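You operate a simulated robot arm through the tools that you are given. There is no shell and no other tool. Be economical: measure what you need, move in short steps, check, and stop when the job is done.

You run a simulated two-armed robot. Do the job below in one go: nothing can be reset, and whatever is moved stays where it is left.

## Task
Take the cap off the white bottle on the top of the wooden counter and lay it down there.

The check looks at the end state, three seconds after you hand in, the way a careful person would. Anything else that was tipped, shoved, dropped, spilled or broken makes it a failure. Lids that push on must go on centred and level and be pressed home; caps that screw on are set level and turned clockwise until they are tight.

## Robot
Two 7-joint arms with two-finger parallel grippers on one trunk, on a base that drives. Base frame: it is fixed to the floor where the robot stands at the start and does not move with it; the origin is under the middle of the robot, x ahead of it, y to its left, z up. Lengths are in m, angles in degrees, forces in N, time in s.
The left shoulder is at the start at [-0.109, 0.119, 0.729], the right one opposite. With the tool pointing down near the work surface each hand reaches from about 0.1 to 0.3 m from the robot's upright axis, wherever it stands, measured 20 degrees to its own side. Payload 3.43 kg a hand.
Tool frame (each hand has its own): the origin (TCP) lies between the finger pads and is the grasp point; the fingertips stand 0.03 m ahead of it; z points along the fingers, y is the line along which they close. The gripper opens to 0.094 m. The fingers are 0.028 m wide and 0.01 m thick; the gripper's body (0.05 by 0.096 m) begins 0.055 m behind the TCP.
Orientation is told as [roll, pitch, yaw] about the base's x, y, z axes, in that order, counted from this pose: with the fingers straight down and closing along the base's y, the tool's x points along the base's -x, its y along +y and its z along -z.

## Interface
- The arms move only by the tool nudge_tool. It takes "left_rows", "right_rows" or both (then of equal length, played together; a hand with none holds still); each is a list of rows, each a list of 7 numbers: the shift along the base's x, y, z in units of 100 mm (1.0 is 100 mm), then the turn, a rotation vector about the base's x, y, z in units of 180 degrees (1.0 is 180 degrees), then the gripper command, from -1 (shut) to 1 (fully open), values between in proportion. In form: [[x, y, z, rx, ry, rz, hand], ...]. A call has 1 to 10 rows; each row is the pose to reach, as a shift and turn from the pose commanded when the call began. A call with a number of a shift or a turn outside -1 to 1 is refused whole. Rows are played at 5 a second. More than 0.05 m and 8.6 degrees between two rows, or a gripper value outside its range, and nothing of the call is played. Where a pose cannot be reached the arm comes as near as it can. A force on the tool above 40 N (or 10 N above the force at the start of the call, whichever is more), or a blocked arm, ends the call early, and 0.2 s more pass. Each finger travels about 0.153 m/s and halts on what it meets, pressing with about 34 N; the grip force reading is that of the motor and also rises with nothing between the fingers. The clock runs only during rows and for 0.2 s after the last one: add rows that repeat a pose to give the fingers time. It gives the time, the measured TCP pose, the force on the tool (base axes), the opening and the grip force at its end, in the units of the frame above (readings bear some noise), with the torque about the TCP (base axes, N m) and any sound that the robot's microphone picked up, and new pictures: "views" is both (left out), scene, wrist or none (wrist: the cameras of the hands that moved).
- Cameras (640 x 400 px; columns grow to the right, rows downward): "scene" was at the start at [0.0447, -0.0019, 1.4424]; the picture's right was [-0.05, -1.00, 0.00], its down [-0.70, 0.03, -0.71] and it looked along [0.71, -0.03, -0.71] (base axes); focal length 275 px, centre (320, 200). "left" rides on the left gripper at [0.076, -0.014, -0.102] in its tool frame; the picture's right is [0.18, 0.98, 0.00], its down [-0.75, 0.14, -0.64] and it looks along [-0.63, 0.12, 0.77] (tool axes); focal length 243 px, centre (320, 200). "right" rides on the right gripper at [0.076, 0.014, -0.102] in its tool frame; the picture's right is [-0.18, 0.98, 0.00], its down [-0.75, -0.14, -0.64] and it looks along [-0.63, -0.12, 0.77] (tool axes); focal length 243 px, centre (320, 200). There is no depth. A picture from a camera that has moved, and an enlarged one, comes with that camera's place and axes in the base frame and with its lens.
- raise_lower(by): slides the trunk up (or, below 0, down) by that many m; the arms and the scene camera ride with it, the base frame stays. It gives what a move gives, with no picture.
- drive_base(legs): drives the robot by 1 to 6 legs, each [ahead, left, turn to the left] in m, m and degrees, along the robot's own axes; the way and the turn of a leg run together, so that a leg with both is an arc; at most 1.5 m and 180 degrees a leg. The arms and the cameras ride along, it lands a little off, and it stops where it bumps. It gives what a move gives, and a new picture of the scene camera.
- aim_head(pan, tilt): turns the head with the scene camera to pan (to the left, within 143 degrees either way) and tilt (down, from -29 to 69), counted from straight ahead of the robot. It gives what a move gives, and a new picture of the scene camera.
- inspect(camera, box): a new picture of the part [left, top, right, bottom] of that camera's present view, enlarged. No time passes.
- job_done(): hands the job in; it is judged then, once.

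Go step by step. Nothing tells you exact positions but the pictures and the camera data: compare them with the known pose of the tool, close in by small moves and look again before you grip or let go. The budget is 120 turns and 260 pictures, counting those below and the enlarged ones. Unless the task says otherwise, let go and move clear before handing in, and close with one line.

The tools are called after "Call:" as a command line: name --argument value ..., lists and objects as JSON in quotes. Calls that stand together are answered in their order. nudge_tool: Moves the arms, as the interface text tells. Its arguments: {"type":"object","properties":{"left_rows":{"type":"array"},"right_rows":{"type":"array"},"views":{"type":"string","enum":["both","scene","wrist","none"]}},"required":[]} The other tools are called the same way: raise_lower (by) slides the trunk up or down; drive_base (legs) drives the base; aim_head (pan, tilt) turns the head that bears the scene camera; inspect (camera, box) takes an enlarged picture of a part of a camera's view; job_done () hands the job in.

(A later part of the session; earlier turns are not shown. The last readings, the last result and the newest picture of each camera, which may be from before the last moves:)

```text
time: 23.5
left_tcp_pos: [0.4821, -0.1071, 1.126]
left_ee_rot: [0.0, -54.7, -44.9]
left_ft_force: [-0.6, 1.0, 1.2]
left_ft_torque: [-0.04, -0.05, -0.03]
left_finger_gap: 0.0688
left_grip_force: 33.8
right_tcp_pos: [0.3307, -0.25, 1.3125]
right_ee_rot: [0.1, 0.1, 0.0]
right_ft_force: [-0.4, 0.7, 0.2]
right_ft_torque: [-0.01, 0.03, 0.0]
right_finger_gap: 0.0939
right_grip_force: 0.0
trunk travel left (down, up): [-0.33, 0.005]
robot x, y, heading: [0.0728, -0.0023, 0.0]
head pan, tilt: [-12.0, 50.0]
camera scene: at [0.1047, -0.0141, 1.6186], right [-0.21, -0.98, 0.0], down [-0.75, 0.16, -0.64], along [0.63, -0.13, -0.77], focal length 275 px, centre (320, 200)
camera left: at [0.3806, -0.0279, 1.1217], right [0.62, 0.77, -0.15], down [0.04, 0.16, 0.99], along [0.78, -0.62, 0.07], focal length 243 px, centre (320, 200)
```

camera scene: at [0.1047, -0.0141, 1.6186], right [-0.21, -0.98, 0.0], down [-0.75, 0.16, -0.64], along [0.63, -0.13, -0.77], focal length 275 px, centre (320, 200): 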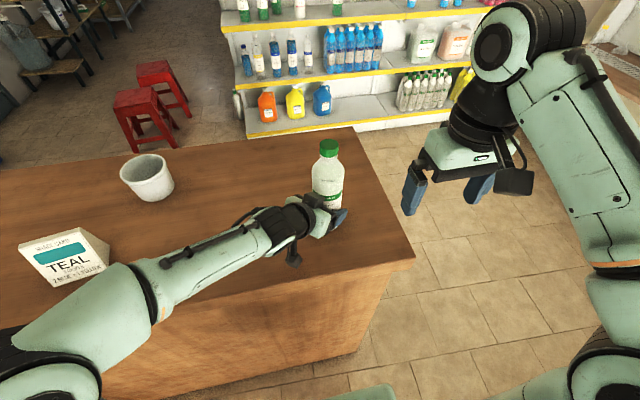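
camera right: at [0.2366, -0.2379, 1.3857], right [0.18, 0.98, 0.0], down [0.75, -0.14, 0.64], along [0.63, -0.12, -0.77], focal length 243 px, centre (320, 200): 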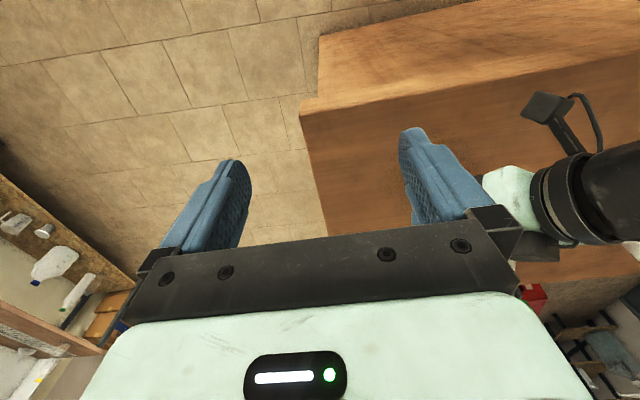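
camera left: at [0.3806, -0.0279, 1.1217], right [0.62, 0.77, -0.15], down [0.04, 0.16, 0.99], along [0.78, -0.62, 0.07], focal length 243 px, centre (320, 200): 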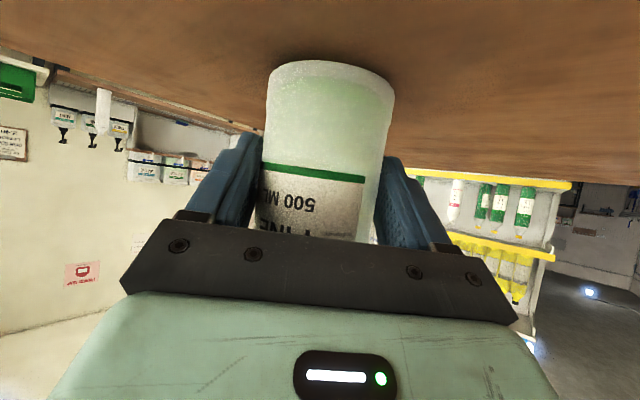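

The left hand is firmly on the bottle. Now I'll tilt the right hand and lift it a bit.

Call:
nudge_tool --right_rows '[[0, 0, 0, 0, -0.045, 0, 1], [0, 0, 0, 0, -0.09, 0, 1], [0, 0, 0.1, 0, -0.135, 0, 1], [0, 0, 0.2, 0, -0.18, 0, 1], [0, 0, 0.35, 0, -0.225, 0, 1], [0, 0, 0.5, 0, -0.278, 0, 1]]' --views "none"

Call:
nudge_tool --right_rows '[[0, -0.05, 0, 0, 0, 0.045, 1], [0, -0.1, 0, 0, 0, 0.09, 1], [0, -0.1, 0, 0, 0, 0.135, 1], [0.1, -0.1, 0, 0, 0, 0.18, 1], [0.2, -0.1, 0, 0, 0, 0.222, 1]]' --views "both"

```text
refused: row 6 steps farther than a row can; nothing moved
```

```text
time: 24.7
left_tcp_pos: [0.4832, -0.1077, 1.1259]
left_ee_rot: [0.0, -54.8, -44.9]
left_ft_force: [0.6, -0.5, 0.2]
left_ft_torque: [-0.1, -0.08, -0.01]
left_finger_gap: 0.0689
left_grip_force: 34.1
right_tcp_pos: [0.3496, -0.2611, 1.3124]
right_ee_rot: [0.1, 0.1, 40.1]
right_ft_force: [-0.3, 0.6, 0.1]
right_ft_torque: [-0.02, -0.02, 0.0]
right_finger_gap: 0.094
right_grip_force: 0.1
trunk travel left (down, up): [-0.33, 0.005]
robot x, y, heading: [0.0741, -0.0014, -0.1]
head pan, tilt: [-12.0, 50.0]
camera scene: at [0.1048, -0.014, 1.6186], right [-0.21, -0.98, 0.0], down [-0.75, 0.16, -0.64], along [0.63, -0.13, -0.77], focal length 275 px, centre (320, 200)
camera right: at [0.2823, -0.2991, 1.4157], right [-0.49, 0.87, 0.0], down [0.67, 0.38, 0.64], along [0.56, 0.32, -0.77], focal length 243 px, centre (320, 200)
```

scene: 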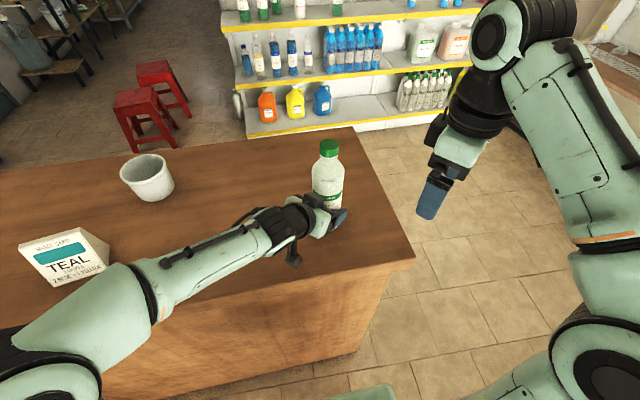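
right: 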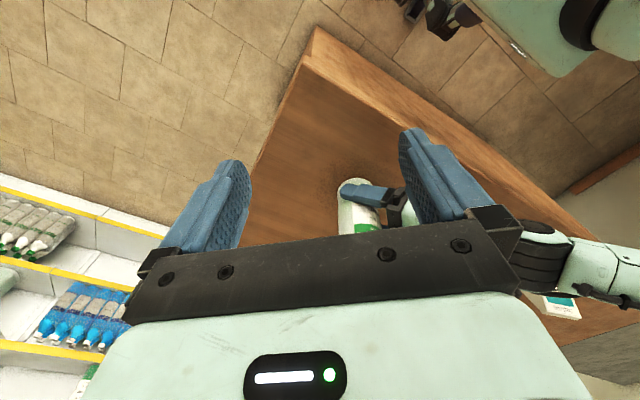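

Yawed to 40°. Now I'll tilt the right tool 50° about its own closing axis while lifting.

Call:
nudge_tool --right_rows '[[0, 0, 0.05, 0.0256, -0.0304, 0, 1], [0, 0, 0.1, 0.0511, -0.0609, 0, 1], [0, 0, 0.2, 0.0767, -0.0913, 0, 1], [0, 0, 0.3, 0.1023, -0.1217, 0, 1], [0, 0, 0.4, 0.1279, -0.1521, 0, 1], [0, 0, 0.5, 0.1534, -0.1826, 0, 1], [0, 0, 0.5, 0.179, -0.213, 0, 1]]' --views "both"

```text
time: 26.3
left_tcp_pos: [0.4824, -0.107, 1.1254]
left_ee_rot: [0.0, -54.8, -44.8]
left_ft_force: [-0.5, 0.7, 0.5]
left_ft_torque: [-0.03, -0.02, 0.01]
left_finger_gap: 0.0687
left_grip_force: 34.1
right_tcp_pos: [0.3481, -0.2619, 1.3626]
right_ee_rot: [0.1, -50.1, 39.9]
right_ft_force: [-0.2, 0.5, 0.8]
right_ft_torque: [-0.03, -0.01, 0.0]
right_finger_gap: 0.0939
right_grip_force: 0.0
trunk travel left (down, up): [-0.33, 0.005]
robot x, y, heading: [0.077, -0.0037, -0.1]
head pan, tilt: [-12.0, 50.0]
camera scene: at [0.1041, -0.0143, 1.6186], right [-0.21, -0.98, 0.0], down [-0.75, 0.16, -0.64], along [0.63, -0.13, -0.77], focal length 275 px, centre (320, 200)
camera right: at [0.242, -0.3327, 1.3703], right [-0.54, 0.83, 0.14], down [0.09, -0.11, 0.99], along [0.84, 0.55, -0.01], focal length 243 px, centre (320, 200)
```

scene: 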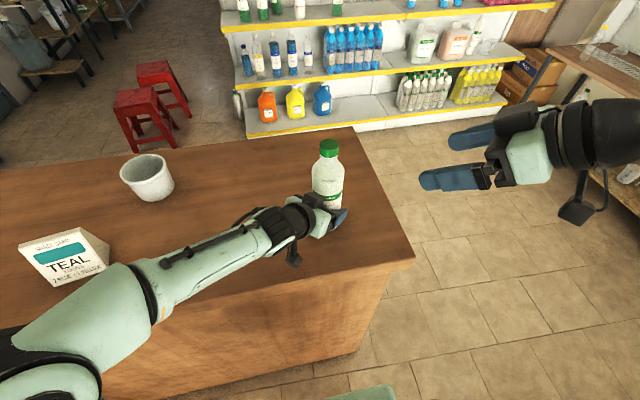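
right: 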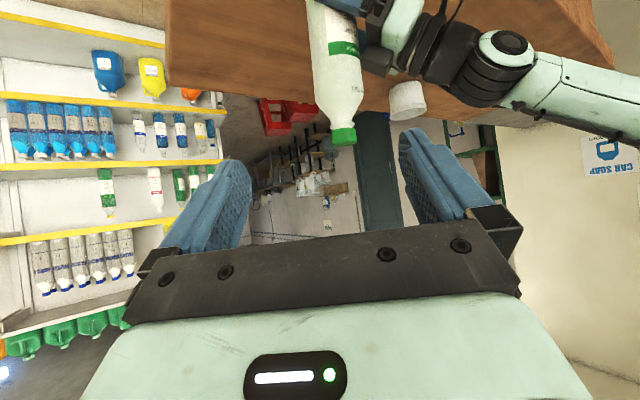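

The cap is visible ahead of the right fingers. I'll move to a standoff above and behind it along the tool's direction.

Call:
nudge_tool --right_rows '[[0.15, 0.2, 0, 0, 0, 0, 1], [0.3, 0.4, 0, 0, 0, 0, 1], [0.45, 0.6, 0, 0, 0, 0, 1], [0.6, 0.8, 0, 0, 0, 0, 1], [0.74, 0.98, 0, 0, 0, 0, 1]]' --views "both"

```text
time: 27.5
left_tcp_pos: [0.482, -0.1073, 1.1251]
left_ee_rot: [0.1, -54.7, -44.9]
left_ft_force: [-0.1, -0.9, 0.3]
left_ft_torque: [-0.03, -0.06, 0.0]
left_finger_gap: 0.069
left_grip_force: 33.8
right_tcp_pos: [0.4244, -0.1621, 1.3638]
right_ee_rot: [0.1, -50.0, 40.1]
right_ft_force: [0.3, -0.4, -0.2]
right_ft_torque: [0.0, -0.02, 0.01]
right_finger_gap: 0.094
right_grip_force: 0.1
trunk travel left (down, up): [-0.33, 0.005]
robot x, y, heading: [0.0748, 0.0004, -0.2]
head pan, tilt: [-12.0, 50.0]
camera scene: at [0.105, -0.0137, 1.6187], right [-0.21, -0.98, 0.0], down [-0.75, 0.16, -0.64], along [0.63, -0.13, -0.77], focal length 275 px, centre (320, 200)
camera right: at [0.3171, -0.2335, 1.371], right [-0.54, 0.83, 0.14], down [0.09, -0.11, 0.99], along [0.84, 0.55, -0.01], focal length 243 px, centre (320, 200)
```

scene: 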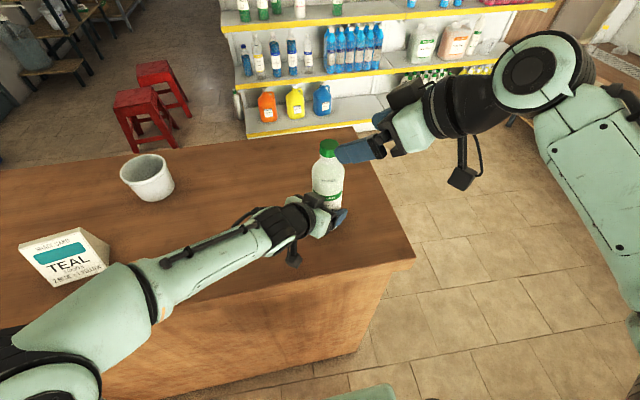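
right: 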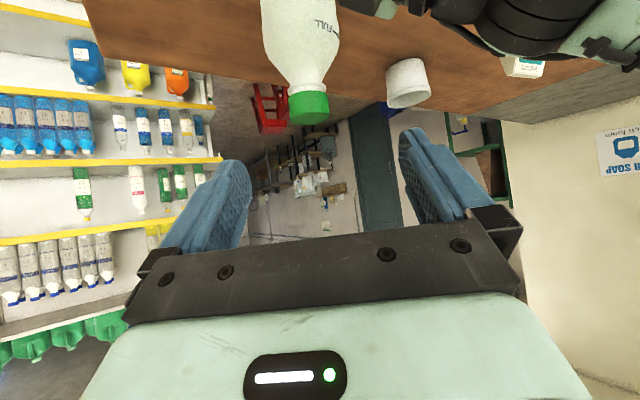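

The cap appears about 9 mm off to the right tool's -y side. I'll zoom in to refine the distance.

Call:
inspect --camera "right" --box '[260, 60, 360, 135]'

Call:
inspect --camera "scene" --box '[290, 130, 390, 195]'

```text
5.33 times, centred on (310, 98) of right
camera zoom: at [0.3171, -0.2335, 1.371], right [-0.54, 0.83, 0.14], down [0.09, -0.11, 0.99], along [0.84, 0.55, -0.01], focal length 1294 px, centre (373, 747)
```

zoom: 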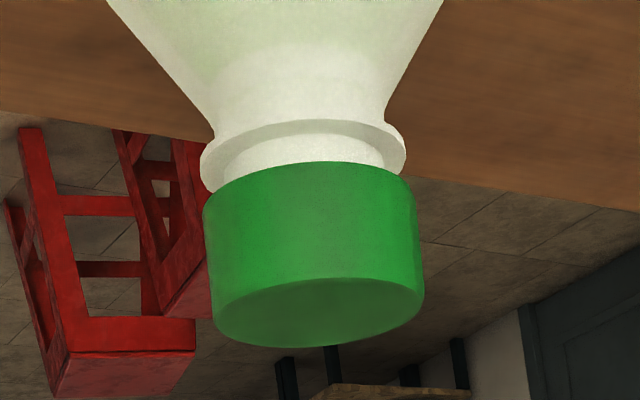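

```text
6.15 times, centred on (340, 162) of scene
camera zoom: at [0.105, -0.0137, 1.6187], right [-0.21, -0.98, 0.0], down [-0.75, 0.16, -0.64], along [0.63, -0.13, -0.77], focal length 1695 px, centre (197, 431)
```

zoom: 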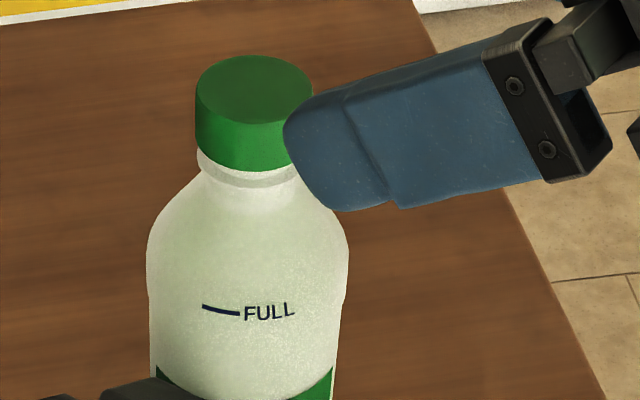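

Everything now agrees on the cap centre being at about (0.496, -0.114, 1.285). I'll correct sideways and approach part of the way.

Call:
nudge_tool --right_rows '[[0.06, -0.07, 0, 0, 0, 0, 1], [0.2, 0.05, -0.13, 0, 0, 0, 1], [0.34, 0.17, -0.26, 0, 0, 0, 1], [0.46, 0.27, -0.4, 0, 0, 0, 1]]' --views "both"

```text
time: 28.5
left_tcp_pos: [0.4823, -0.1082, 1.1251]
left_ee_rot: [-0.1, -54.8, -44.9]
left_ft_force: [-0.3, -0.7, 1.7]
left_ft_torque: [-0.06, -0.06, 0.02]
left_finger_gap: 0.0689
left_grip_force: 34.3
right_tcp_pos: [0.4694, -0.1354, 1.3231]
right_ee_rot: [0.0, -49.9, 40.1]
right_ft_force: [-0.4, 0.8, 0.5]
right_ft_torque: [0.01, -0.02, 0.01]
right_finger_gap: 0.0938
right_grip_force: 0.1
trunk travel left (down, up): [-0.33, 0.005]
robot x, y, heading: [0.0772, 0.0012, 0.0]
head pan, tilt: [-12.0, 50.0]
camera scene: at [0.1049, -0.0138, 1.6186], right [-0.21, -0.98, 0.0], down [-0.75, 0.16, -0.64], along [0.63, -0.13, -0.77], focal length 275 px, centre (320, 200)
camera right: at [0.3629, -0.2066, 1.3304], right [-0.54, 0.83, 0.14], down [0.09, -0.11, 0.99], along [0.84, 0.55, -0.01], focal length 243 px, centre (320, 200)
```

scene: 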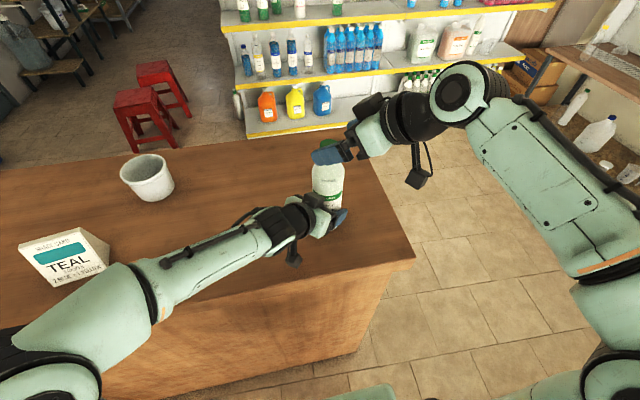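
right: 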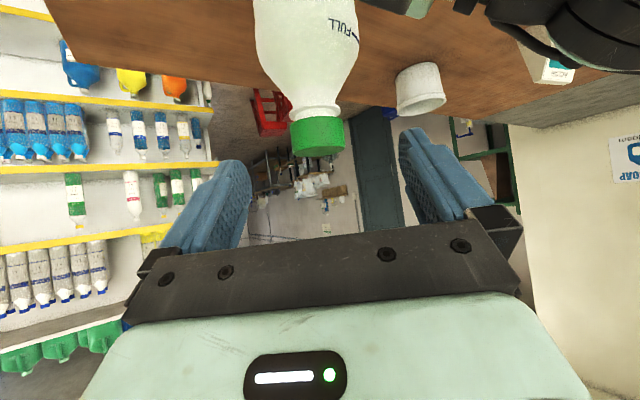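

The cap is now laterally centred, at (0.4956, -0.113, 1.287). I'll make the final approach of about 3.4 cm without closing.

Call:
nudge_tool --right_rows '[[0.09, 0.07, -0.1, 0, 0, 0, 1], [0.18, 0.15, -0.2, 0, 0, 0, 1], [0.26, 0.21, -0.31, 0, 0, 0, 1], [0.26, 0.21, -0.31, 0, 0, 0, 0.4]]' --views "both"

Call:
inspect --camera "right" --box '[220, 60, 420, 220]'

Call:
inspect --camera "scene" --box '[290, 120, 390, 185]'

```text
time: 29.5
left_tcp_pos: [0.4825, -0.1075, 1.1246]
left_ee_rot: [0.0, -54.7, -44.9]
left_ft_force: [-0.3, -0.6, 0.4]
left_ft_torque: [-0.05, -0.05, -0.02]
left_finger_gap: 0.0691
left_grip_force: 33.8
right_tcp_pos: [0.4958, -0.1149, 1.2908]
right_ee_rot: [0.1, -49.9, 40.0]
right_ft_force: [0.1, 0.1, -0.1]
right_ft_torque: [0.02, 0.0, 0.01]
right_finger_gap: 0.0659
right_grip_force: 0.1
trunk travel left (down, up): [-0.33, 0.005]
robot x, y, heading: [0.0698, 0.0017, 0.0]
head pan, tilt: [-12.0, 50.0]
camera scene: at [0.1046, -0.0141, 1.6186], right [-0.21, -0.98, 0.0], down [-0.75, 0.16, -0.64], along [0.63, -0.13, -0.77], focal length 275 px, centre (320, 200)
camera right: at [0.388, -0.1858, 1.2993], right [-0.54, 0.83, 0.14], down [0.09, -0.11, 0.99], along [0.84, 0.55, -0.01], focal length 243 px, centre (320, 200)
```

scene: 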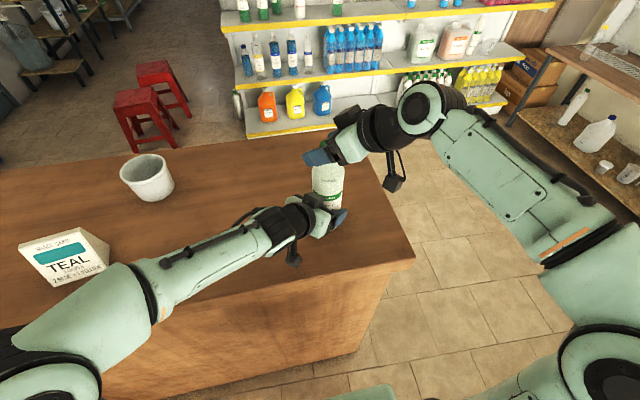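
right: 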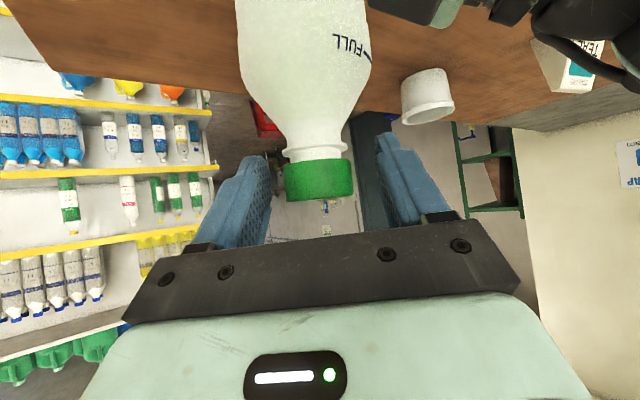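

```text
2.50 times, centred on (320, 140) of right
camera zoom: at [0.388, -0.1858, 1.2993], right [-0.54, 0.83, 0.14], down [0.09, -0.11, 0.99], along [0.84, 0.55, -0.01], focal length 606 px, centre (320, 350)
```

zoom: 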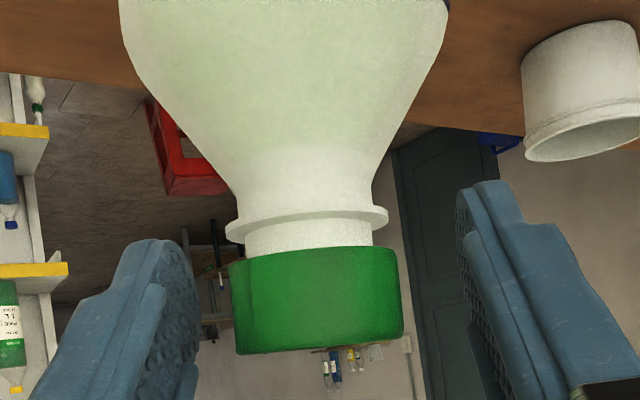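

```text
6.15 times, centred on (340, 152) of scene
camera zoom: at [0.1046, -0.0141, 1.6186], right [-0.21, -0.98, 0.0], down [-0.75, 0.16, -0.64], along [0.63, -0.13, -0.77], focal length 1695 px, centre (197, 492)
```

zoom: 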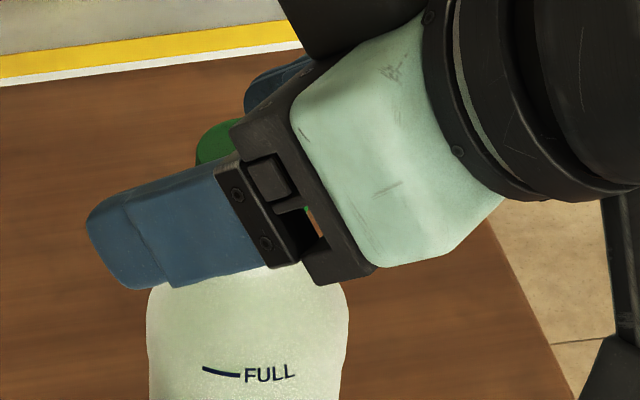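

Well centred on the cap (z ~1.287, within 1 mm). I'll close the right fingers on it gradually.

Call:
nudge_tool --right_rows '[[0, 0, 0, 0, 0, 0, 0.1], [0, 0, 0, 0, 0, 0, -0.1], [0, 0, 0, 0, 0, 0, -0.25], [0, 0, 0, 0, 0, 0, -0.5], [0, 0, 0, 0, 0, 0, -1], [0, 0, 0, 0, 0, 0, -1]]' --views "wrist"

```text
time: 30.9
left_tcp_pos: [0.4821, -0.109, 1.1255]
left_ee_rot: [-0.1, -54.8, -44.9]
left_ft_force: [-0.7, -0.4, 0.2]
left_ft_torque: [-0.12, -0.09, 0.0]
left_finger_gap: 0.0687
left_grip_force: 34.0
right_tcp_pos: [0.4953, -0.1152, 1.2913]
right_ee_rot: [0.1, -49.8, 39.8]
right_ft_force: [0.5, -0.4, -0.3]
right_ft_torque: [0.13, 0.09, -0.02]
right_finger_gap: 0.0333
right_grip_force: 34.1
trunk travel left (down, up): [-0.33, 0.005]
robot x, y, heading: [0.073, -0.002, -0.1]
head pan, tilt: [-12.0, 50.0]
camera right: at [0.3879, -0.1859, 1.2995], right [-0.54, 0.83, 0.14], down [0.09, -0.11, 0.99], along [0.84, 0.55, -0.01], focal length 243 px, centre (320, 200)
```

right: 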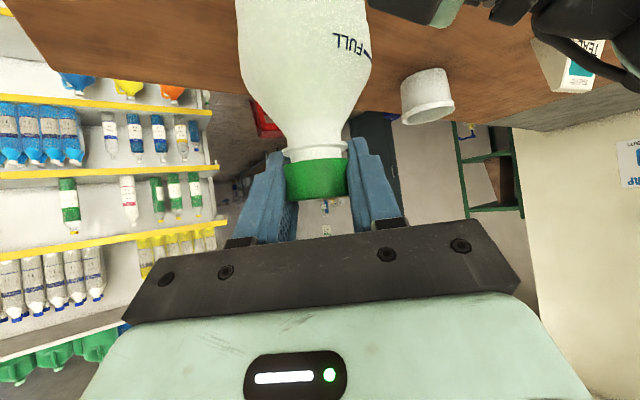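

The cap is gripped with a 33 mm gap, so the cap axis is about 5 mm short of the TCP, near (0.491, -0.118). I'll turn 40° counter-clockwise about that axis and read the torques.

Call:
nudge_tool --right_rows '[[-0.006, 0.005, 0, 0, 0, 0.0444, -1], [-0.012, 0.009, 0, 0, 0, 0.0889, -1], [-0.018, 0.013, 0, 0, 0, 0.1333, -1], [-0.025, 0.016, 0, 0, 0, 0.1778, -1], [-0.032, 0.019, 0, 0, 0, 0.2222, -1]]' --views "both"

```text
time: 32.1
left_tcp_pos: [0.4813, -0.1082, 1.1252]
left_ee_rot: [-0.1, -54.8, -45.0]
left_ft_force: [-5.1, 0.6, -1.3]
left_ft_torque: [-0.81, -0.62, -0.01]
left_finger_gap: 0.0688
left_grip_force: 33.2
right_tcp_pos: [0.493, -0.1139, 1.2928]
right_ee_rot: [-0.1, -50.0, 80.1]
right_ft_force: [5.3, -0.3, 1.8]
right_ft_torque: [0.72, -0.15, 0.0]
right_finger_gap: 0.0331
right_grip_force: 34.4
trunk travel left (down, up): [-0.33, 0.005]
robot x, y, heading: [0.0741, 0.0044, -0.3]
head pan, tilt: [-12.0, 50.0]
camera scene: at [0.1053, -0.014, 1.6187], right [-0.21, -0.98, 0.0], down [-0.75, 0.16, -0.64], along [0.63, -0.13, -0.77], focal length 275 px, centre (320, 200)
camera right: at [0.457, -0.2365, 1.2994], right [-0.95, 0.29, 0.14], down [0.14, -0.03, 0.99], along [0.29, 0.96, -0.01], focal length 243 px, centre (320, 200)
```

scene: 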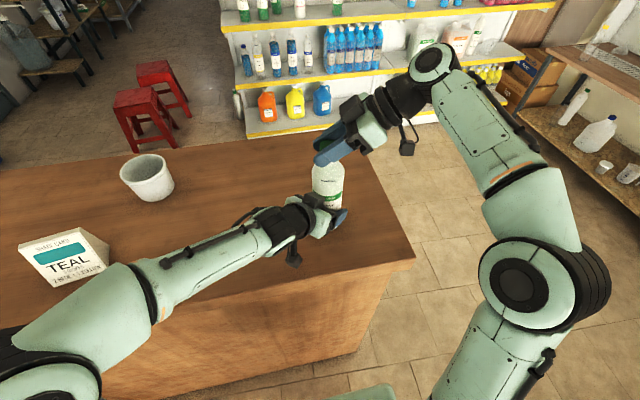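
right: 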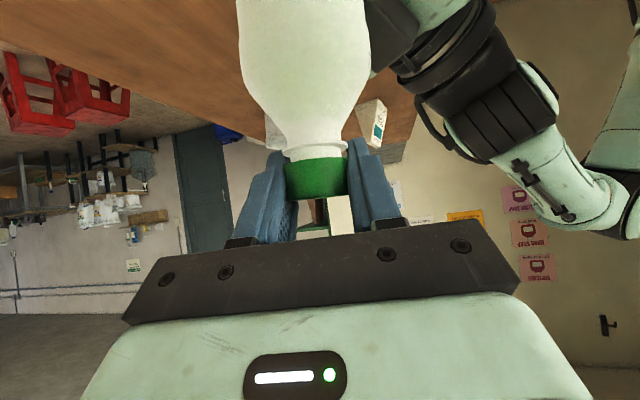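

The cap turned 40° easily, with only a small side force because my axis was a few mm off; the axis is really near (0.495, -0.115). I'll open slightly, recentre and swing back clockwise for the next stroke.

Call:
nudge_tool --right_rows '[[0, 0, 0, 0, 0, 0, 0.2], [0.03, -0.02, 0, 0, 0, 0, 0.2], [0.03, -0.02, 0, 0, 0, -0.047, 0.2], [0.03, -0.02, 0, 0, 0, -0.094, 0.2], [0.03, -0.02, 0, 0, 0, -0.141, 0.2], [0.03, -0.02, 0, 0, 0, -0.188, 0.2], [0.03, -0.02, 0, 0, 0, -0.235, 0.2], [0.03, -0.02, 0, 0, 0, -0.282, 0.2], [0.03, -0.02, 0, 0, 0, -0.329, 0.2], [0.03, -0.02, 0, 0, 0, -0.376, 0.2]]' --views "both"

Call:
inspect --camera "right" --box '[220, 60, 420, 220]'

```text
time: 34.3
left_tcp_pos: [0.4814, -0.1071, 1.1251]
left_ee_rot: [-0.1, -54.7, -45.0]
left_ft_force: [0.0, -0.7, 0.0]
left_ft_torque: [-0.01, 0.01, 0.03]
left_finger_gap: 0.0686
left_grip_force: 34.2
right_tcp_pos: [0.4951, -0.1139, 1.2925]
right_ee_rot: [0.0, -50.0, 12.1]
right_ft_force: [0.5, 0.0, -0.8]
right_ft_torque: [0.0, -0.02, 0.02]
right_finger_gap: 0.0566
right_grip_force: 0.0
trunk travel left (down, up): [-0.33, 0.005]
robot x, y, heading: [0.0707, 0.0002, 0.1]
head pan, tilt: [-12.0, 50.0]
camera scene: at [0.1048, -0.0136, 1.6186], right [-0.21, -0.98, 0.0], down [-0.75, 0.16, -0.64], along [0.63, -0.13, -0.77], focal length 275 px, centre (320, 200)
camera right: at [0.3675, -0.1278, 1.2996], right [-0.09, 0.99, 0.14], down [0.02, -0.14, 0.99], along [1.0, 0.1, -0.01], focal length 243 px, centre (320, 200)
```

scene: 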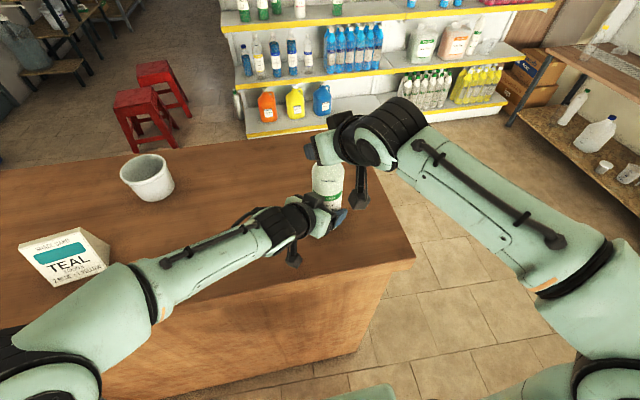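
right: 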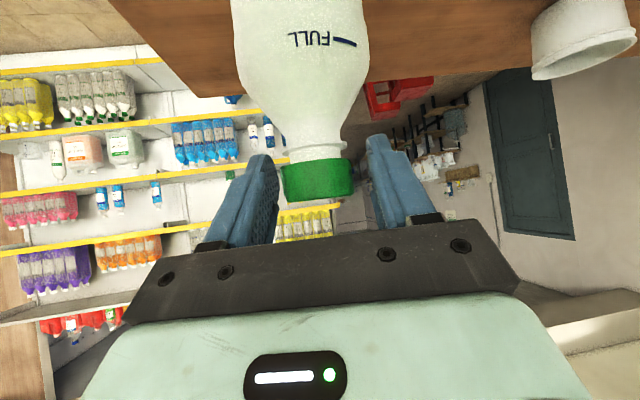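

```text
2.50 times, centred on (320, 140) of right
camera zoom: at [0.3675, -0.1278, 1.2996], right [-0.09, 0.99, 0.14], down [0.02, -0.14, 0.99], along [1.0, 0.1, -0.01], focal length 606 px, centre (320, 350)
```

zoom: 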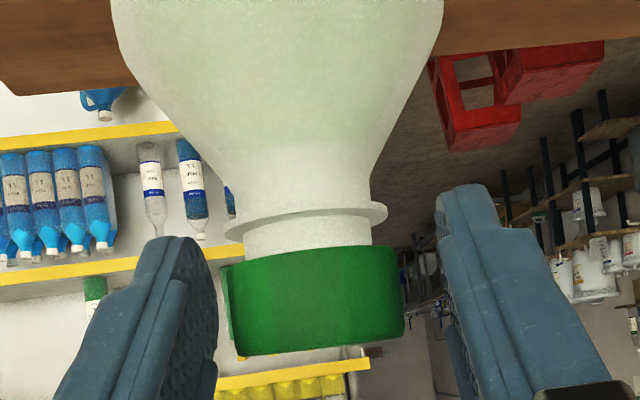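

Centred within 1.5 mm. I'll close and turn another 68° counter-clockwise.

Call:
nudge_tool --right_rows '[[0, -0.015, 0, 0, 0, 0, -0.6], [0, -0.015, 0, 0, 0, 0, -1], [0, -0.015, 0, 0, 0, 0.047, -1], [0, -0.015, 0, 0, 0, 0.094, -1], [0, -0.015, 0.002, 0, 0, 0.141, -1], [0, -0.015, 0.003, 0, 0, 0.188, -1], [0, -0.015, 0.004, 0, 0, 0.235, -1], [0, -0.015, 0.005, 0, 0, 0.282, -1], [0, -0.015, 0.006, 0, 0, 0.329, -1], [0, -0.015, 0.007, 0, 0, 0.376, -1]]' --views "wrist"

Call:
inspect --camera "right" --box '[220, 60, 420, 220]'

```text
time: 36.5
left_tcp_pos: [0.4831, -0.1072, 1.1252]
left_ee_rot: [-0.1, -54.8, -45.0]
left_ft_force: [3.1, -10.1, 0.7]
left_ft_torque: [0.82, 0.19, -0.06]
left_finger_gap: 0.0685
left_grip_force: 34.4
right_tcp_pos: [0.4948, -0.1156, 1.2927]
right_ee_rot: [0.0, -50.1, 80.2]
right_ft_force: [-2.7, 10.0, 0.4]
right_ft_torque: [0.78, 0.12, -0.08]
right_finger_gap: 0.0336
right_grip_force: 34.3
trunk travel left (down, up): [-0.33, 0.005]
robot x, y, heading: [0.0775, 0.0007, -0.2]
head pan, tilt: [-12.0, 50.0]
camera right: at [0.4595, -0.2398, 1.3005], right [-0.95, 0.28, 0.14], down [0.14, -0.03, 0.99], along [0.29, 0.96, -0.01], focal length 243 px, centre (320, 200)
```

right: 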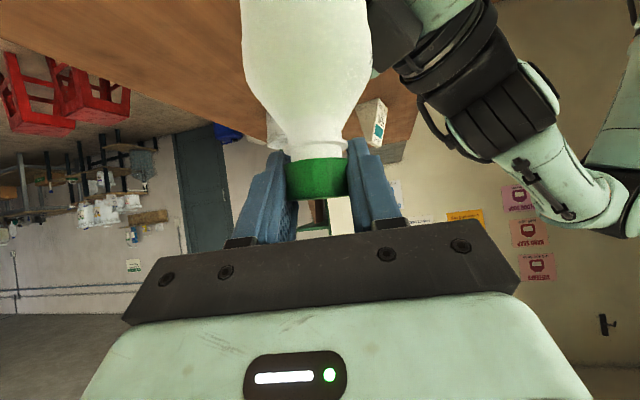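

```text
2.50 times, centred on (320, 140) of right
camera zoom: at [0.4595, -0.2398, 1.3005], right [-0.95, 0.28, 0.14], down [0.14, -0.03, 0.99], along [0.29, 0.96, -0.01], focal length 606 px, centre (320, 350)
```

zoom: 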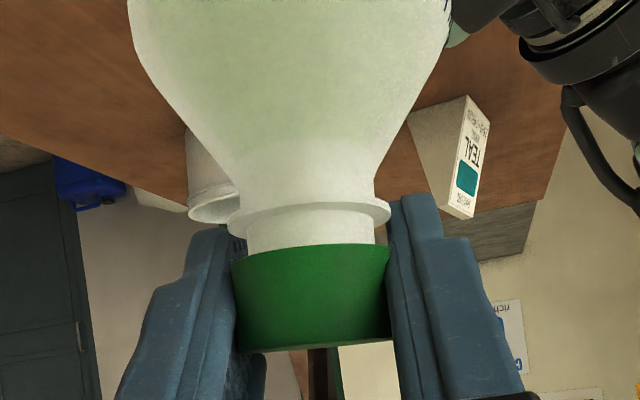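

It turns with little torque. I'll recentre and swing back for another stroke.

Call:
nudge_tool --right_rows '[[0, 0, 0, 0, 0, 0, 0.2], [0, 0.02, 0, 0, 0, 0, 0.2], [0, 0.02, 0, 0, 0, -0.047, 0.2], [0, 0.02, 0, 0, 0, -0.094, 0.2], [0, 0.02, 0, 0, 0, -0.141, 0.2], [0, 0.02, 0, 0, 0, -0.188, 0.2], [0, 0.02, 0, 0, 0, -0.235, 0.2], [0, 0.02, 0, 0, 0, -0.282, 0.2], [0, 0.02, 0, 0, 0, -0.329, 0.2], [0, 0.02, 0, 0, 0, -0.376, 0.2]]' --views "none"

Call:
inspect --camera "right" --box '[260, 100, 380, 200]'

```text
time: 38.7
left_tcp_pos: [0.4815, -0.1084, 1.1253]
left_ee_rot: [-0.1, -54.8, -44.9]
left_ft_force: [-0.5, 0.0, 3.4]
left_ft_torque: [-0.07, -0.07, -0.01]
left_finger_gap: 0.0685
left_grip_force: 34.0
right_tcp_pos: [0.4957, -0.1148, 1.2928]
right_ee_rot: [0.0, -50.0, 12.4]
right_ft_force: [-0.6, 0.3, -0.1]
right_ft_torque: [-0.01, -0.02, 0.02]
right_finger_gap: 0.0565
right_grip_force: 0.0
trunk travel left (down, up): [-0.33, 0.005]
robot x, y, heading: [0.0746, 0.0002, -0.1]
head pan, tilt: [-12.0, 50.0]
```

```text
4.00 times, centred on (320, 150) of right
camera zoom: at [0.3672, -0.1273, 1.3007], right [-0.09, 0.99, 0.14], down [0.02, -0.14, 0.99], along [1.0, 0.1, -0.01], focal length 970 px, centre (320, 400)
```

zoom: 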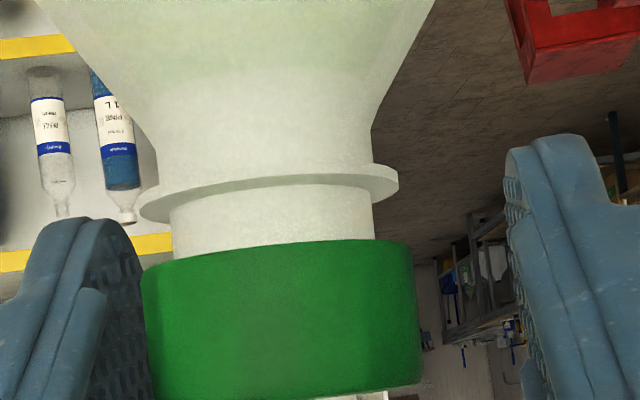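

Too little rise to judge yet, so I'll continue with another stroke.

Call:
nudge_tool --right_rows '[[0, 0, 0, 0, 0, 0, -0.6], [0, 0, 0, 0, 0, 0, -1], [0, 0, 0, 0, 0, 0.047, -1], [0, 0, 0, 0, 0, 0.094, -1], [0, 0, 0.002, 0, 0, 0.141, -1], [0, 0, 0.003, 0, 0, 0.188, -1], [0, 0, 0.004, 0, 0, 0.235, -1], [0, 0, 0.005, 0, 0, 0.282, -1], [0, 0, 0.006, 0, 0, 0.329, -1], [0, 0, 0.007, 0, 0, 0.376, -1]]' --views "none"

Call:
nudge_tool --right_rows '[[0, 0, 0, 0, 0, 0, 0.2], [0, 0, 0, 0, 0, 0, 0.2], [0, 0, 0, 0, 0, -0.047, 0.2], [0, 0, 0, 0, 0, -0.094, 0.2], [0, 0, 0, 0, 0, -0.141, 0.2], [0, 0, 0, 0, 0, -0.188, 0.2], [0, 0, 0, 0, 0, -0.235, 0.2], [0, 0, 0, 0, 0, -0.282, 0.2], [0, 0, 0, 0, 0, -0.329, 0.2], [0, 0, 0, 0, 0, -0.376, 0.2]]' --views "none"

Call:
inspect --camera "right" --box '[260, 100, 380, 200]'

```text
time: 40.9
left_tcp_pos: [0.4804, -0.1076, 1.1248]
left_ee_rot: [0.1, -54.8, -45.2]
left_ft_force: [8.2, -6.3, -1.1]
left_ft_torque: [0.41, 0.69, -0.02]
left_finger_gap: 0.0689
left_grip_force: 34.0
right_tcp_pos: [0.4957, -0.1142, 1.2938]
right_ee_rot: [0.1, -50.1, 80.3]
right_ft_force: [-5.7, 7.6, 3.0]
right_ft_torque: [0.8, 0.31, -0.05]
right_finger_gap: 0.0334
right_grip_force: 33.8
trunk travel left (down, up): [-0.33, 0.005]
robot x, y, heading: [0.0764, 0.0027, 0.1]
head pan, tilt: [-12.0, 50.0]
```

```text
time: 43.1
left_tcp_pos: [0.4829, -0.107, 1.125]
left_ee_rot: [-0.1, -54.8, -44.9]
left_ft_force: [0.8, -0.3, 0.5]
left_ft_torque: [-0.02, -0.04, 0.02]
left_finger_gap: 0.0687
left_grip_force: 33.8
right_tcp_pos: [0.4958, -0.1136, 1.294]
right_ee_rot: [0.0, -50.1, 12.3]
right_ft_force: [-0.1, -0.2, -0.3]
right_ft_torque: [-0.01, 0.0, -0.01]
right_finger_gap: 0.0563
right_grip_force: 0.1
trunk travel left (down, up): [-0.33, 0.005]
robot x, y, heading: [0.0756, -0.0061, 0.1]
head pan, tilt: [-12.0, 50.0]
```

```text
4.00 times, centred on (320, 150) of right
camera zoom: at [0.3673, -0.1272, 1.301], right [-0.09, 0.99, 0.14], down [0.02, -0.14, 0.99], along [1.0, 0.1, -0.01], focal length 970 px, centre (320, 400)
```

zoom: 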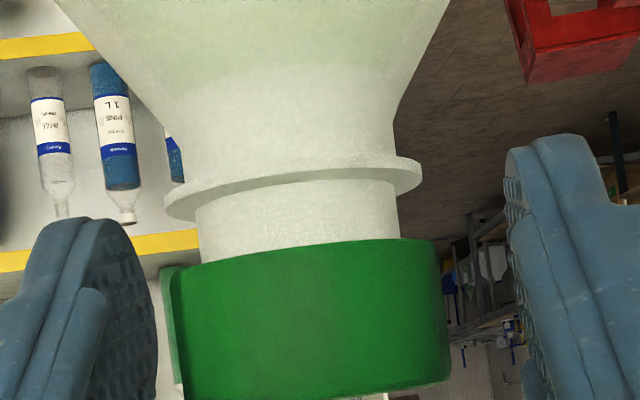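

The neck gap has grown by about 1 mm per stroke, so it's a screw cap and it's coming off. I'll continue with upward compensation.

Call:
nudge_tool --right_rows '[[-0.01, 0.005, 0, 0, 0, 0, -0.6], [-0.01, 0.005, 0, 0, 0, 0, -1], [-0.01, 0.005, 0.001, 0, 0, 0.047, -1], [-0.01, 0.005, 0.002, 0, 0, 0.094, -1], [-0.01, 0.005, 0.004, 0, 0, 0.141, -1], [-0.01, 0.005, 0.005, 0, 0, 0.188, -1], [-0.01, 0.005, 0.006, 0, 0, 0.235, -1], [-0.01, 0.005, 0.008, 0, 0, 0.282, -1], [-0.01, 0.005, 0.009, 0, 0, 0.329, -1], [-0.01, 0.005, 0.01, 0, 0, 0.376, -1]]' --views "none"

Call:
nudge_tool --right_rows '[[0, 0, 0, 0, 0, 0, 0.2], [0, 0, 0, 0, 0, 0, 0.2], [0, 0, 0, 0, 0, -0.047, 0.2], [0, 0, 0, 0, 0, -0.094, 0.2], [0, 0, 0, 0, 0, -0.141, 0.2], [0, 0, 0, 0, 0, -0.188, 0.2], [0, 0, 0, 0, 0, -0.235, 0.2], [0, 0, 0, 0, 0, -0.282, 0.2], [0, 0, 0, 0, 0, -0.329, 0.2], [0, 0, 0, 0, 0, -0.376, 0.2]]' --views "scene"

Call:
inspect --camera "right" --box '[260, 100, 380, 200]'

```text
time: 45.3
left_tcp_pos: [0.4821, -0.1082, 1.1243]
left_ee_rot: [-0.1, -54.9, -44.9]
left_ft_force: [3.9, -6.4, -0.6]
left_ft_torque: [0.25, 0.45, -0.03]
left_finger_gap: 0.0685
left_grip_force: 33.7
right_tcp_pos: [0.4953, -0.113, 1.2943]
right_ee_rot: [0.1, -50.0, 80.2]
right_ft_force: [-4.1, 6.9, 0.0]
right_ft_torque: [0.9, 0.29, -0.01]
right_finger_gap: 0.0332
right_grip_force: 33.9
trunk travel left (down, up): [-0.33, 0.005]
robot x, y, heading: [0.078, 0.001, 0.0]
head pan, tilt: [-12.0, 50.0]
```

```text
time: 47.5
left_tcp_pos: [0.4817, -0.1073, 1.1247]
left_ee_rot: [0.0, -54.7, -44.8]
left_ft_force: [-0.4, -0.1, 0.4]
left_ft_torque: [0.04, 0.0, -0.02]
left_finger_gap: 0.0684
left_grip_force: 33.7
right_tcp_pos: [0.4948, -0.1141, 1.2946]
right_ee_rot: [0.0, -49.9, 12.2]
right_ft_force: [0.2, -0.1, 0.0]
right_ft_torque: [0.04, 0.01, -0.02]
right_finger_gap: 0.0563
right_grip_force: 0.0
trunk travel left (down, up): [-0.33, 0.005]
robot x, y, heading: [0.0722, -0.0012, -0.2]
head pan, tilt: [-12.0, 50.0]
camera scene: at [0.1048, -0.0137, 1.6186], right [-0.21, -0.98, 0.0], down [-0.75, 0.16, -0.64], along [0.63, -0.13, -0.77], focal length 275 px, centre (320, 200)
```

scene: 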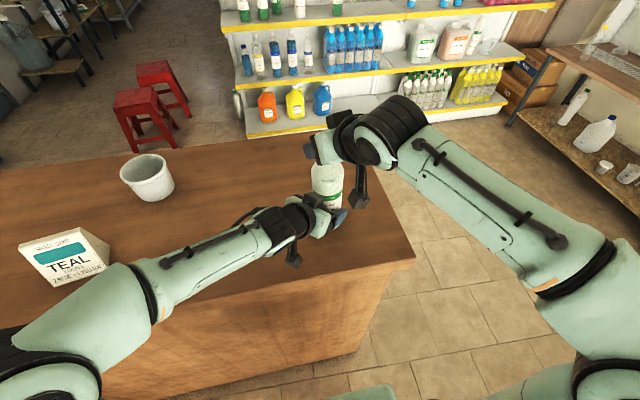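

```text
4.00 times, centred on (320, 150) of right
camera zoom: at [0.3667, -0.1271, 1.3019], right [-0.09, 0.99, 0.14], down [0.02, -0.14, 0.99], along [1.0, 0.1, -0.01], focal length 970 px, centre (320, 400)
```

zoom: 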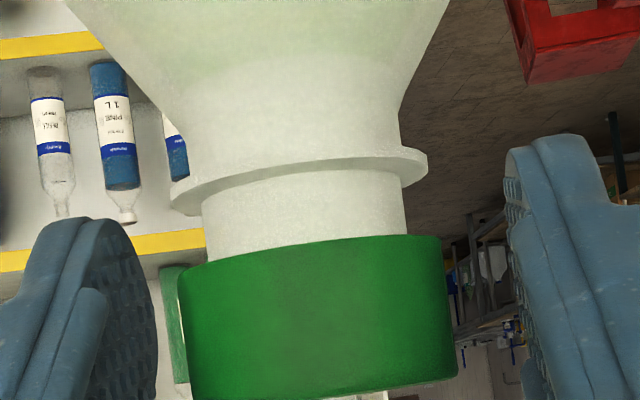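

The cap keeps rising steadily. Next stroke.

Call:
nudge_tool --right_rows '[[-0.01, 0.01, 0, 0, 0, 0, -0.6], [-0.01, 0.01, 0, 0, 0, 0, -1], [-0.01, 0.01, 0.001, 0, 0, 0.047, -1], [-0.01, 0.01, 0.002, 0, 0, 0.094, -1], [-0.01, 0.01, 0.003, 0, 0, 0.141, -1], [-0.01, 0.01, 0.004, 0, 0, 0.188, -1], [-0.01, 0.01, 0.005, 0, 0, 0.235, -1], [-0.01, 0.01, 0.006, 0, 0, 0.282, -1], [-0.01, 0.01, 0.007, 0, 0, 0.329, -1], [-0.01, 0.01, 0.008, 0, 0, 0.376, -1]]' --views "none"

Call:
nudge_tool --right_rows '[[0, 0, 0, 0, 0, 0, 0.2], [0, 0, 0, 0, 0, 0, 0.2], [0, 0, 0, 0, 0, -0.047, 0.2], [0, 0, 0, 0, 0, -0.094, 0.2], [0, 0, 0, 0, 0, -0.141, 0.2], [0, 0, 0, 0, 0, -0.188, 0.2], [0, 0, 0, 0, 0, -0.235, 0.2], [0, 0, 0, 0, 0, -0.282, 0.2], [0, 0, 0, 0, 0, -0.329, 0.2], [0, 0, 0, 0, 0, -0.376, 0.2]]' --views "none"

Call:
inspect --camera "right" --box '[260, 100, 380, 200]'

```text
time: 49.7
left_tcp_pos: [0.4826, -0.1079, 1.1247]
left_ee_rot: [-0.1, -54.8, -44.9]
left_ft_force: [-0.1, 0.2, -0.3]
left_ft_torque: [0.02, -0.02, -0.02]
left_finger_gap: 0.0688
left_grip_force: 33.6
right_tcp_pos: [0.495, -0.114, 1.2963]
right_ee_rot: [0.2, -50.1, 80.2]
right_ft_force: [0.6, -0.6, 0.3]
right_ft_torque: [-0.02, 0.03, 0.01]
right_finger_gap: 0.0331
right_grip_force: 33.9
trunk travel left (down, up): [-0.33, 0.005]
robot x, y, heading: [0.0739, 0.0009, 0.2]
head pan, tilt: [-12.0, 50.0]
```

```text
time: 51.9
left_tcp_pos: [0.481, -0.1068, 1.1265]
left_ee_rot: [-0.2, -54.8, -44.9]
left_ft_force: [-0.2, -0.3, 0.3]
left_ft_torque: [0.03, 0.02, 0.01]
left_finger_gap: 0.0683
left_grip_force: 33.9
right_tcp_pos: [0.4931, -0.1119, 1.2954]
right_ee_rot: [0.0, -50.1, 12.3]
right_ft_force: [0.5, -0.4, -0.4]
right_ft_torque: [0.0, 0.03, -0.01]
right_finger_gap: 0.0564
right_grip_force: 0.1
trunk travel left (down, up): [-0.33, 0.005]
robot x, y, heading: [0.0689, 0.0012, -0.2]
head pan, tilt: [-12.0, 50.0]
```

```text
4.00 times, centred on (320, 150) of right
camera zoom: at [0.3655, -0.1255, 1.3027], right [-0.09, 0.99, 0.14], down [0.02, -0.14, 0.99], along [1.0, 0.1, -0.01], focal length 970 px, centre (320, 400)
```

zoom: 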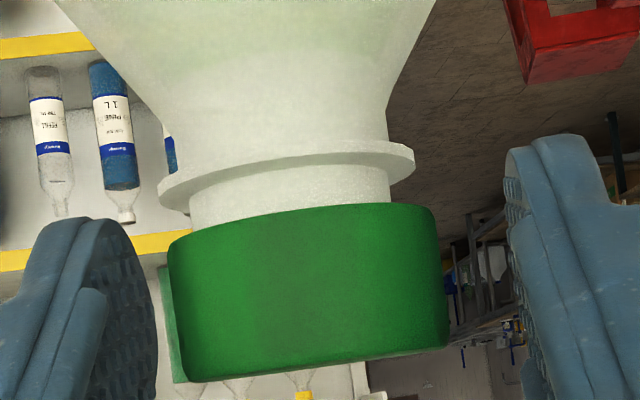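

All forces dropped to zero during that stroke, and on release the cap settled back onto the neck: the thread is disengaged. I'll lower slightly, re-grip and lift gently.

Call:
nudge_tool --right_rows '[[0, -0.003, -0.03, 0, 0, 0, 0.2], [0, -0.003, -0.03, 0, 0, 0, -0.3], [0, -0.003, -0.03, 0, 0, 0, -1], [0, -0.003, -0.03, 0, 0, 0, -1], [0, -0.003, 0.0, 0, 0, 0, -1], [0, -0.003, 0.04, 0, 0, 0, -1], [0, -0.003, 0.08, 0, 0, 0, -1]]' --views "wrist"

Call:
inspect --camera "right" --box '[240, 90, 400, 210]'

```text
time: 53.5
left_tcp_pos: [0.4818, -0.1069, 1.1257]
left_ee_rot: [0.0, -54.8, -44.8]
left_ft_force: [0.4, 0.3, 0.9]
left_ft_torque: [-0.04, 0.02, 0.0]
left_finger_gap: 0.0686
left_grip_force: 33.9
right_tcp_pos: [0.4928, -0.1135, 1.3021]
right_ee_rot: [0.2, -49.9, 12.3]
right_ft_force: [-0.6, -0.6, -0.8]
right_ft_torque: [-0.02, -0.01, 0.02]
right_finger_gap: 0.0356
right_grip_force: 0.2
trunk travel left (down, up): [-0.33, 0.005]
robot x, y, heading: [0.0745, -0.0009, 0.0]
head pan, tilt: [-12.0, 50.0]
camera right: at [0.3652, -0.1268, 1.3109], right [-0.09, 0.99, 0.14], down [0.02, -0.14, 0.99], along [1.0, 0.1, -0.01], focal length 243 px, centre (320, 200)
```

right: 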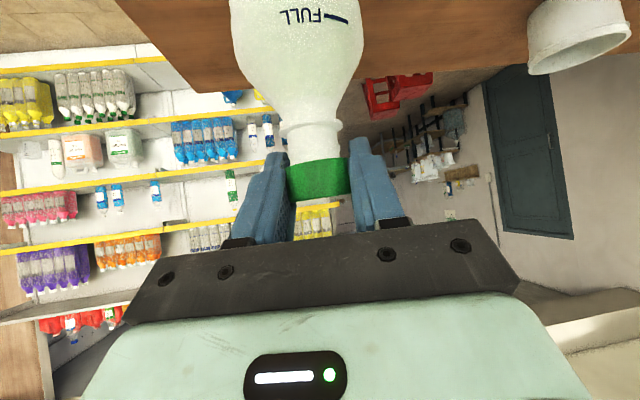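

```text
3.33 times, centred on (320, 150) of right
camera zoom: at [0.3652, -0.1268, 1.3109], right [-0.09, 0.99, 0.14], down [0.02, -0.14, 0.99], along [1.0, 0.1, -0.01], focal length 809 px, centre (320, 367)
```

zoom: 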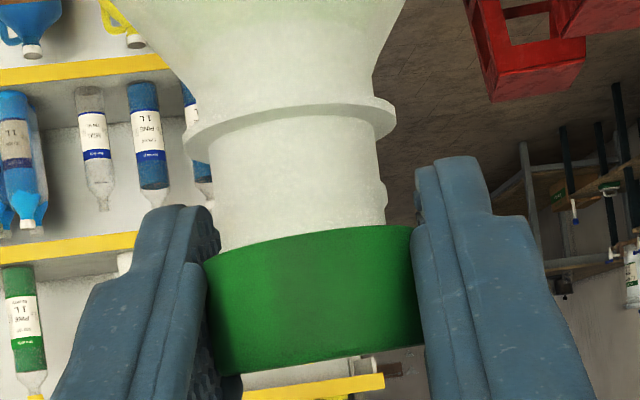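

The cap is lifting off the neck, but the grip reads almost no force. I'll hold still and check the grip.

Call:
nudge_tool --right_rows '[[0, 0, 0, 0, 0, 0, -1], [0, 0, 0, 0, 0, 0, -1], [0, 0, 0, 0, 0, 0, -1]]' --views "both"

Call:
inspect --camera "right" --box '[240, 90, 400, 210]'

```text
time: 54.3
left_tcp_pos: [0.482, -0.1073, 1.1261]
left_ee_rot: [0.0, -54.8, -45.0]
left_ft_force: [-0.8, -0.7, -1.2]
left_ft_torque: [0.0, -0.04, 0.01]
left_finger_gap: 0.0686
left_grip_force: 34.0
right_tcp_pos: [0.4916, -0.1132, 1.3026]
right_ee_rot: [0.1, -49.8, 12.3]
right_ft_force: [0.0, 0.2, -0.8]
right_ft_torque: [0.0, 0.0, -0.02]
right_finger_gap: 0.0329
right_grip_force: 34.0
trunk travel left (down, up): [-0.33, 0.005]
robot x, y, heading: [0.0747, 0.0008, -0.4]
head pan, tilt: [-12.0, 50.0]
camera scene: at [0.1048, -0.014, 1.6186], right [-0.21, -0.98, 0.0], down [-0.75, 0.16, -0.64], along [0.63, -0.13, -0.77], focal length 275 px, centre (320, 200)
camera right: at [0.3653, -0.1269, 1.3108], right [-0.09, 0.99, 0.14], down [0.02, -0.14, 0.99], along [1.0, 0.1, -0.01], focal length 243 px, centre (320, 200)
```

scene: 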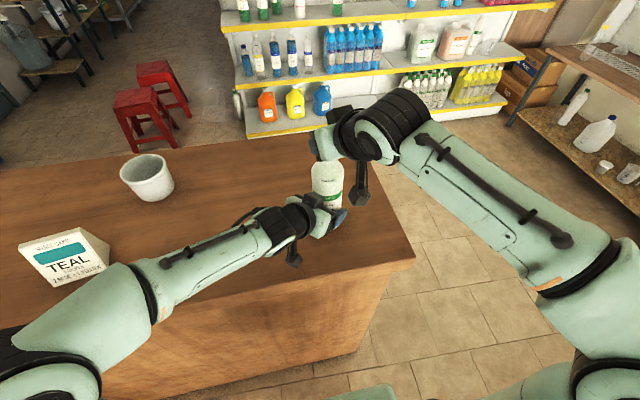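
right: 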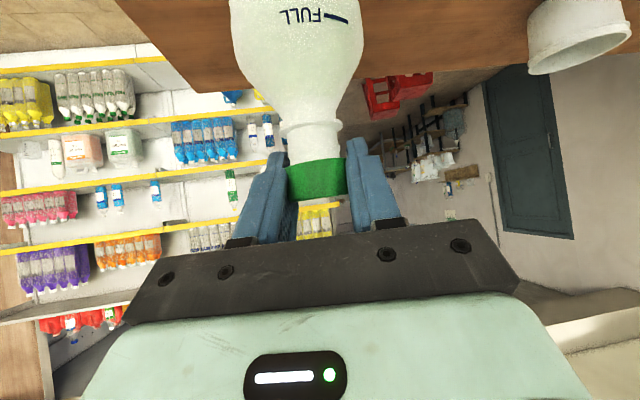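

```text
3.33 times, centred on (320, 150) of right
camera zoom: at [0.3653, -0.1269, 1.3108], right [-0.09, 0.99, 0.14], down [0.02, -0.14, 0.99], along [1.0, 0.1, -0.01], focal length 809 px, centre (320, 367)
```

zoom: 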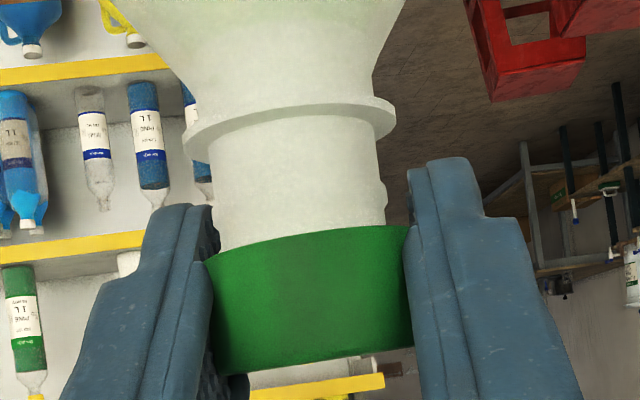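

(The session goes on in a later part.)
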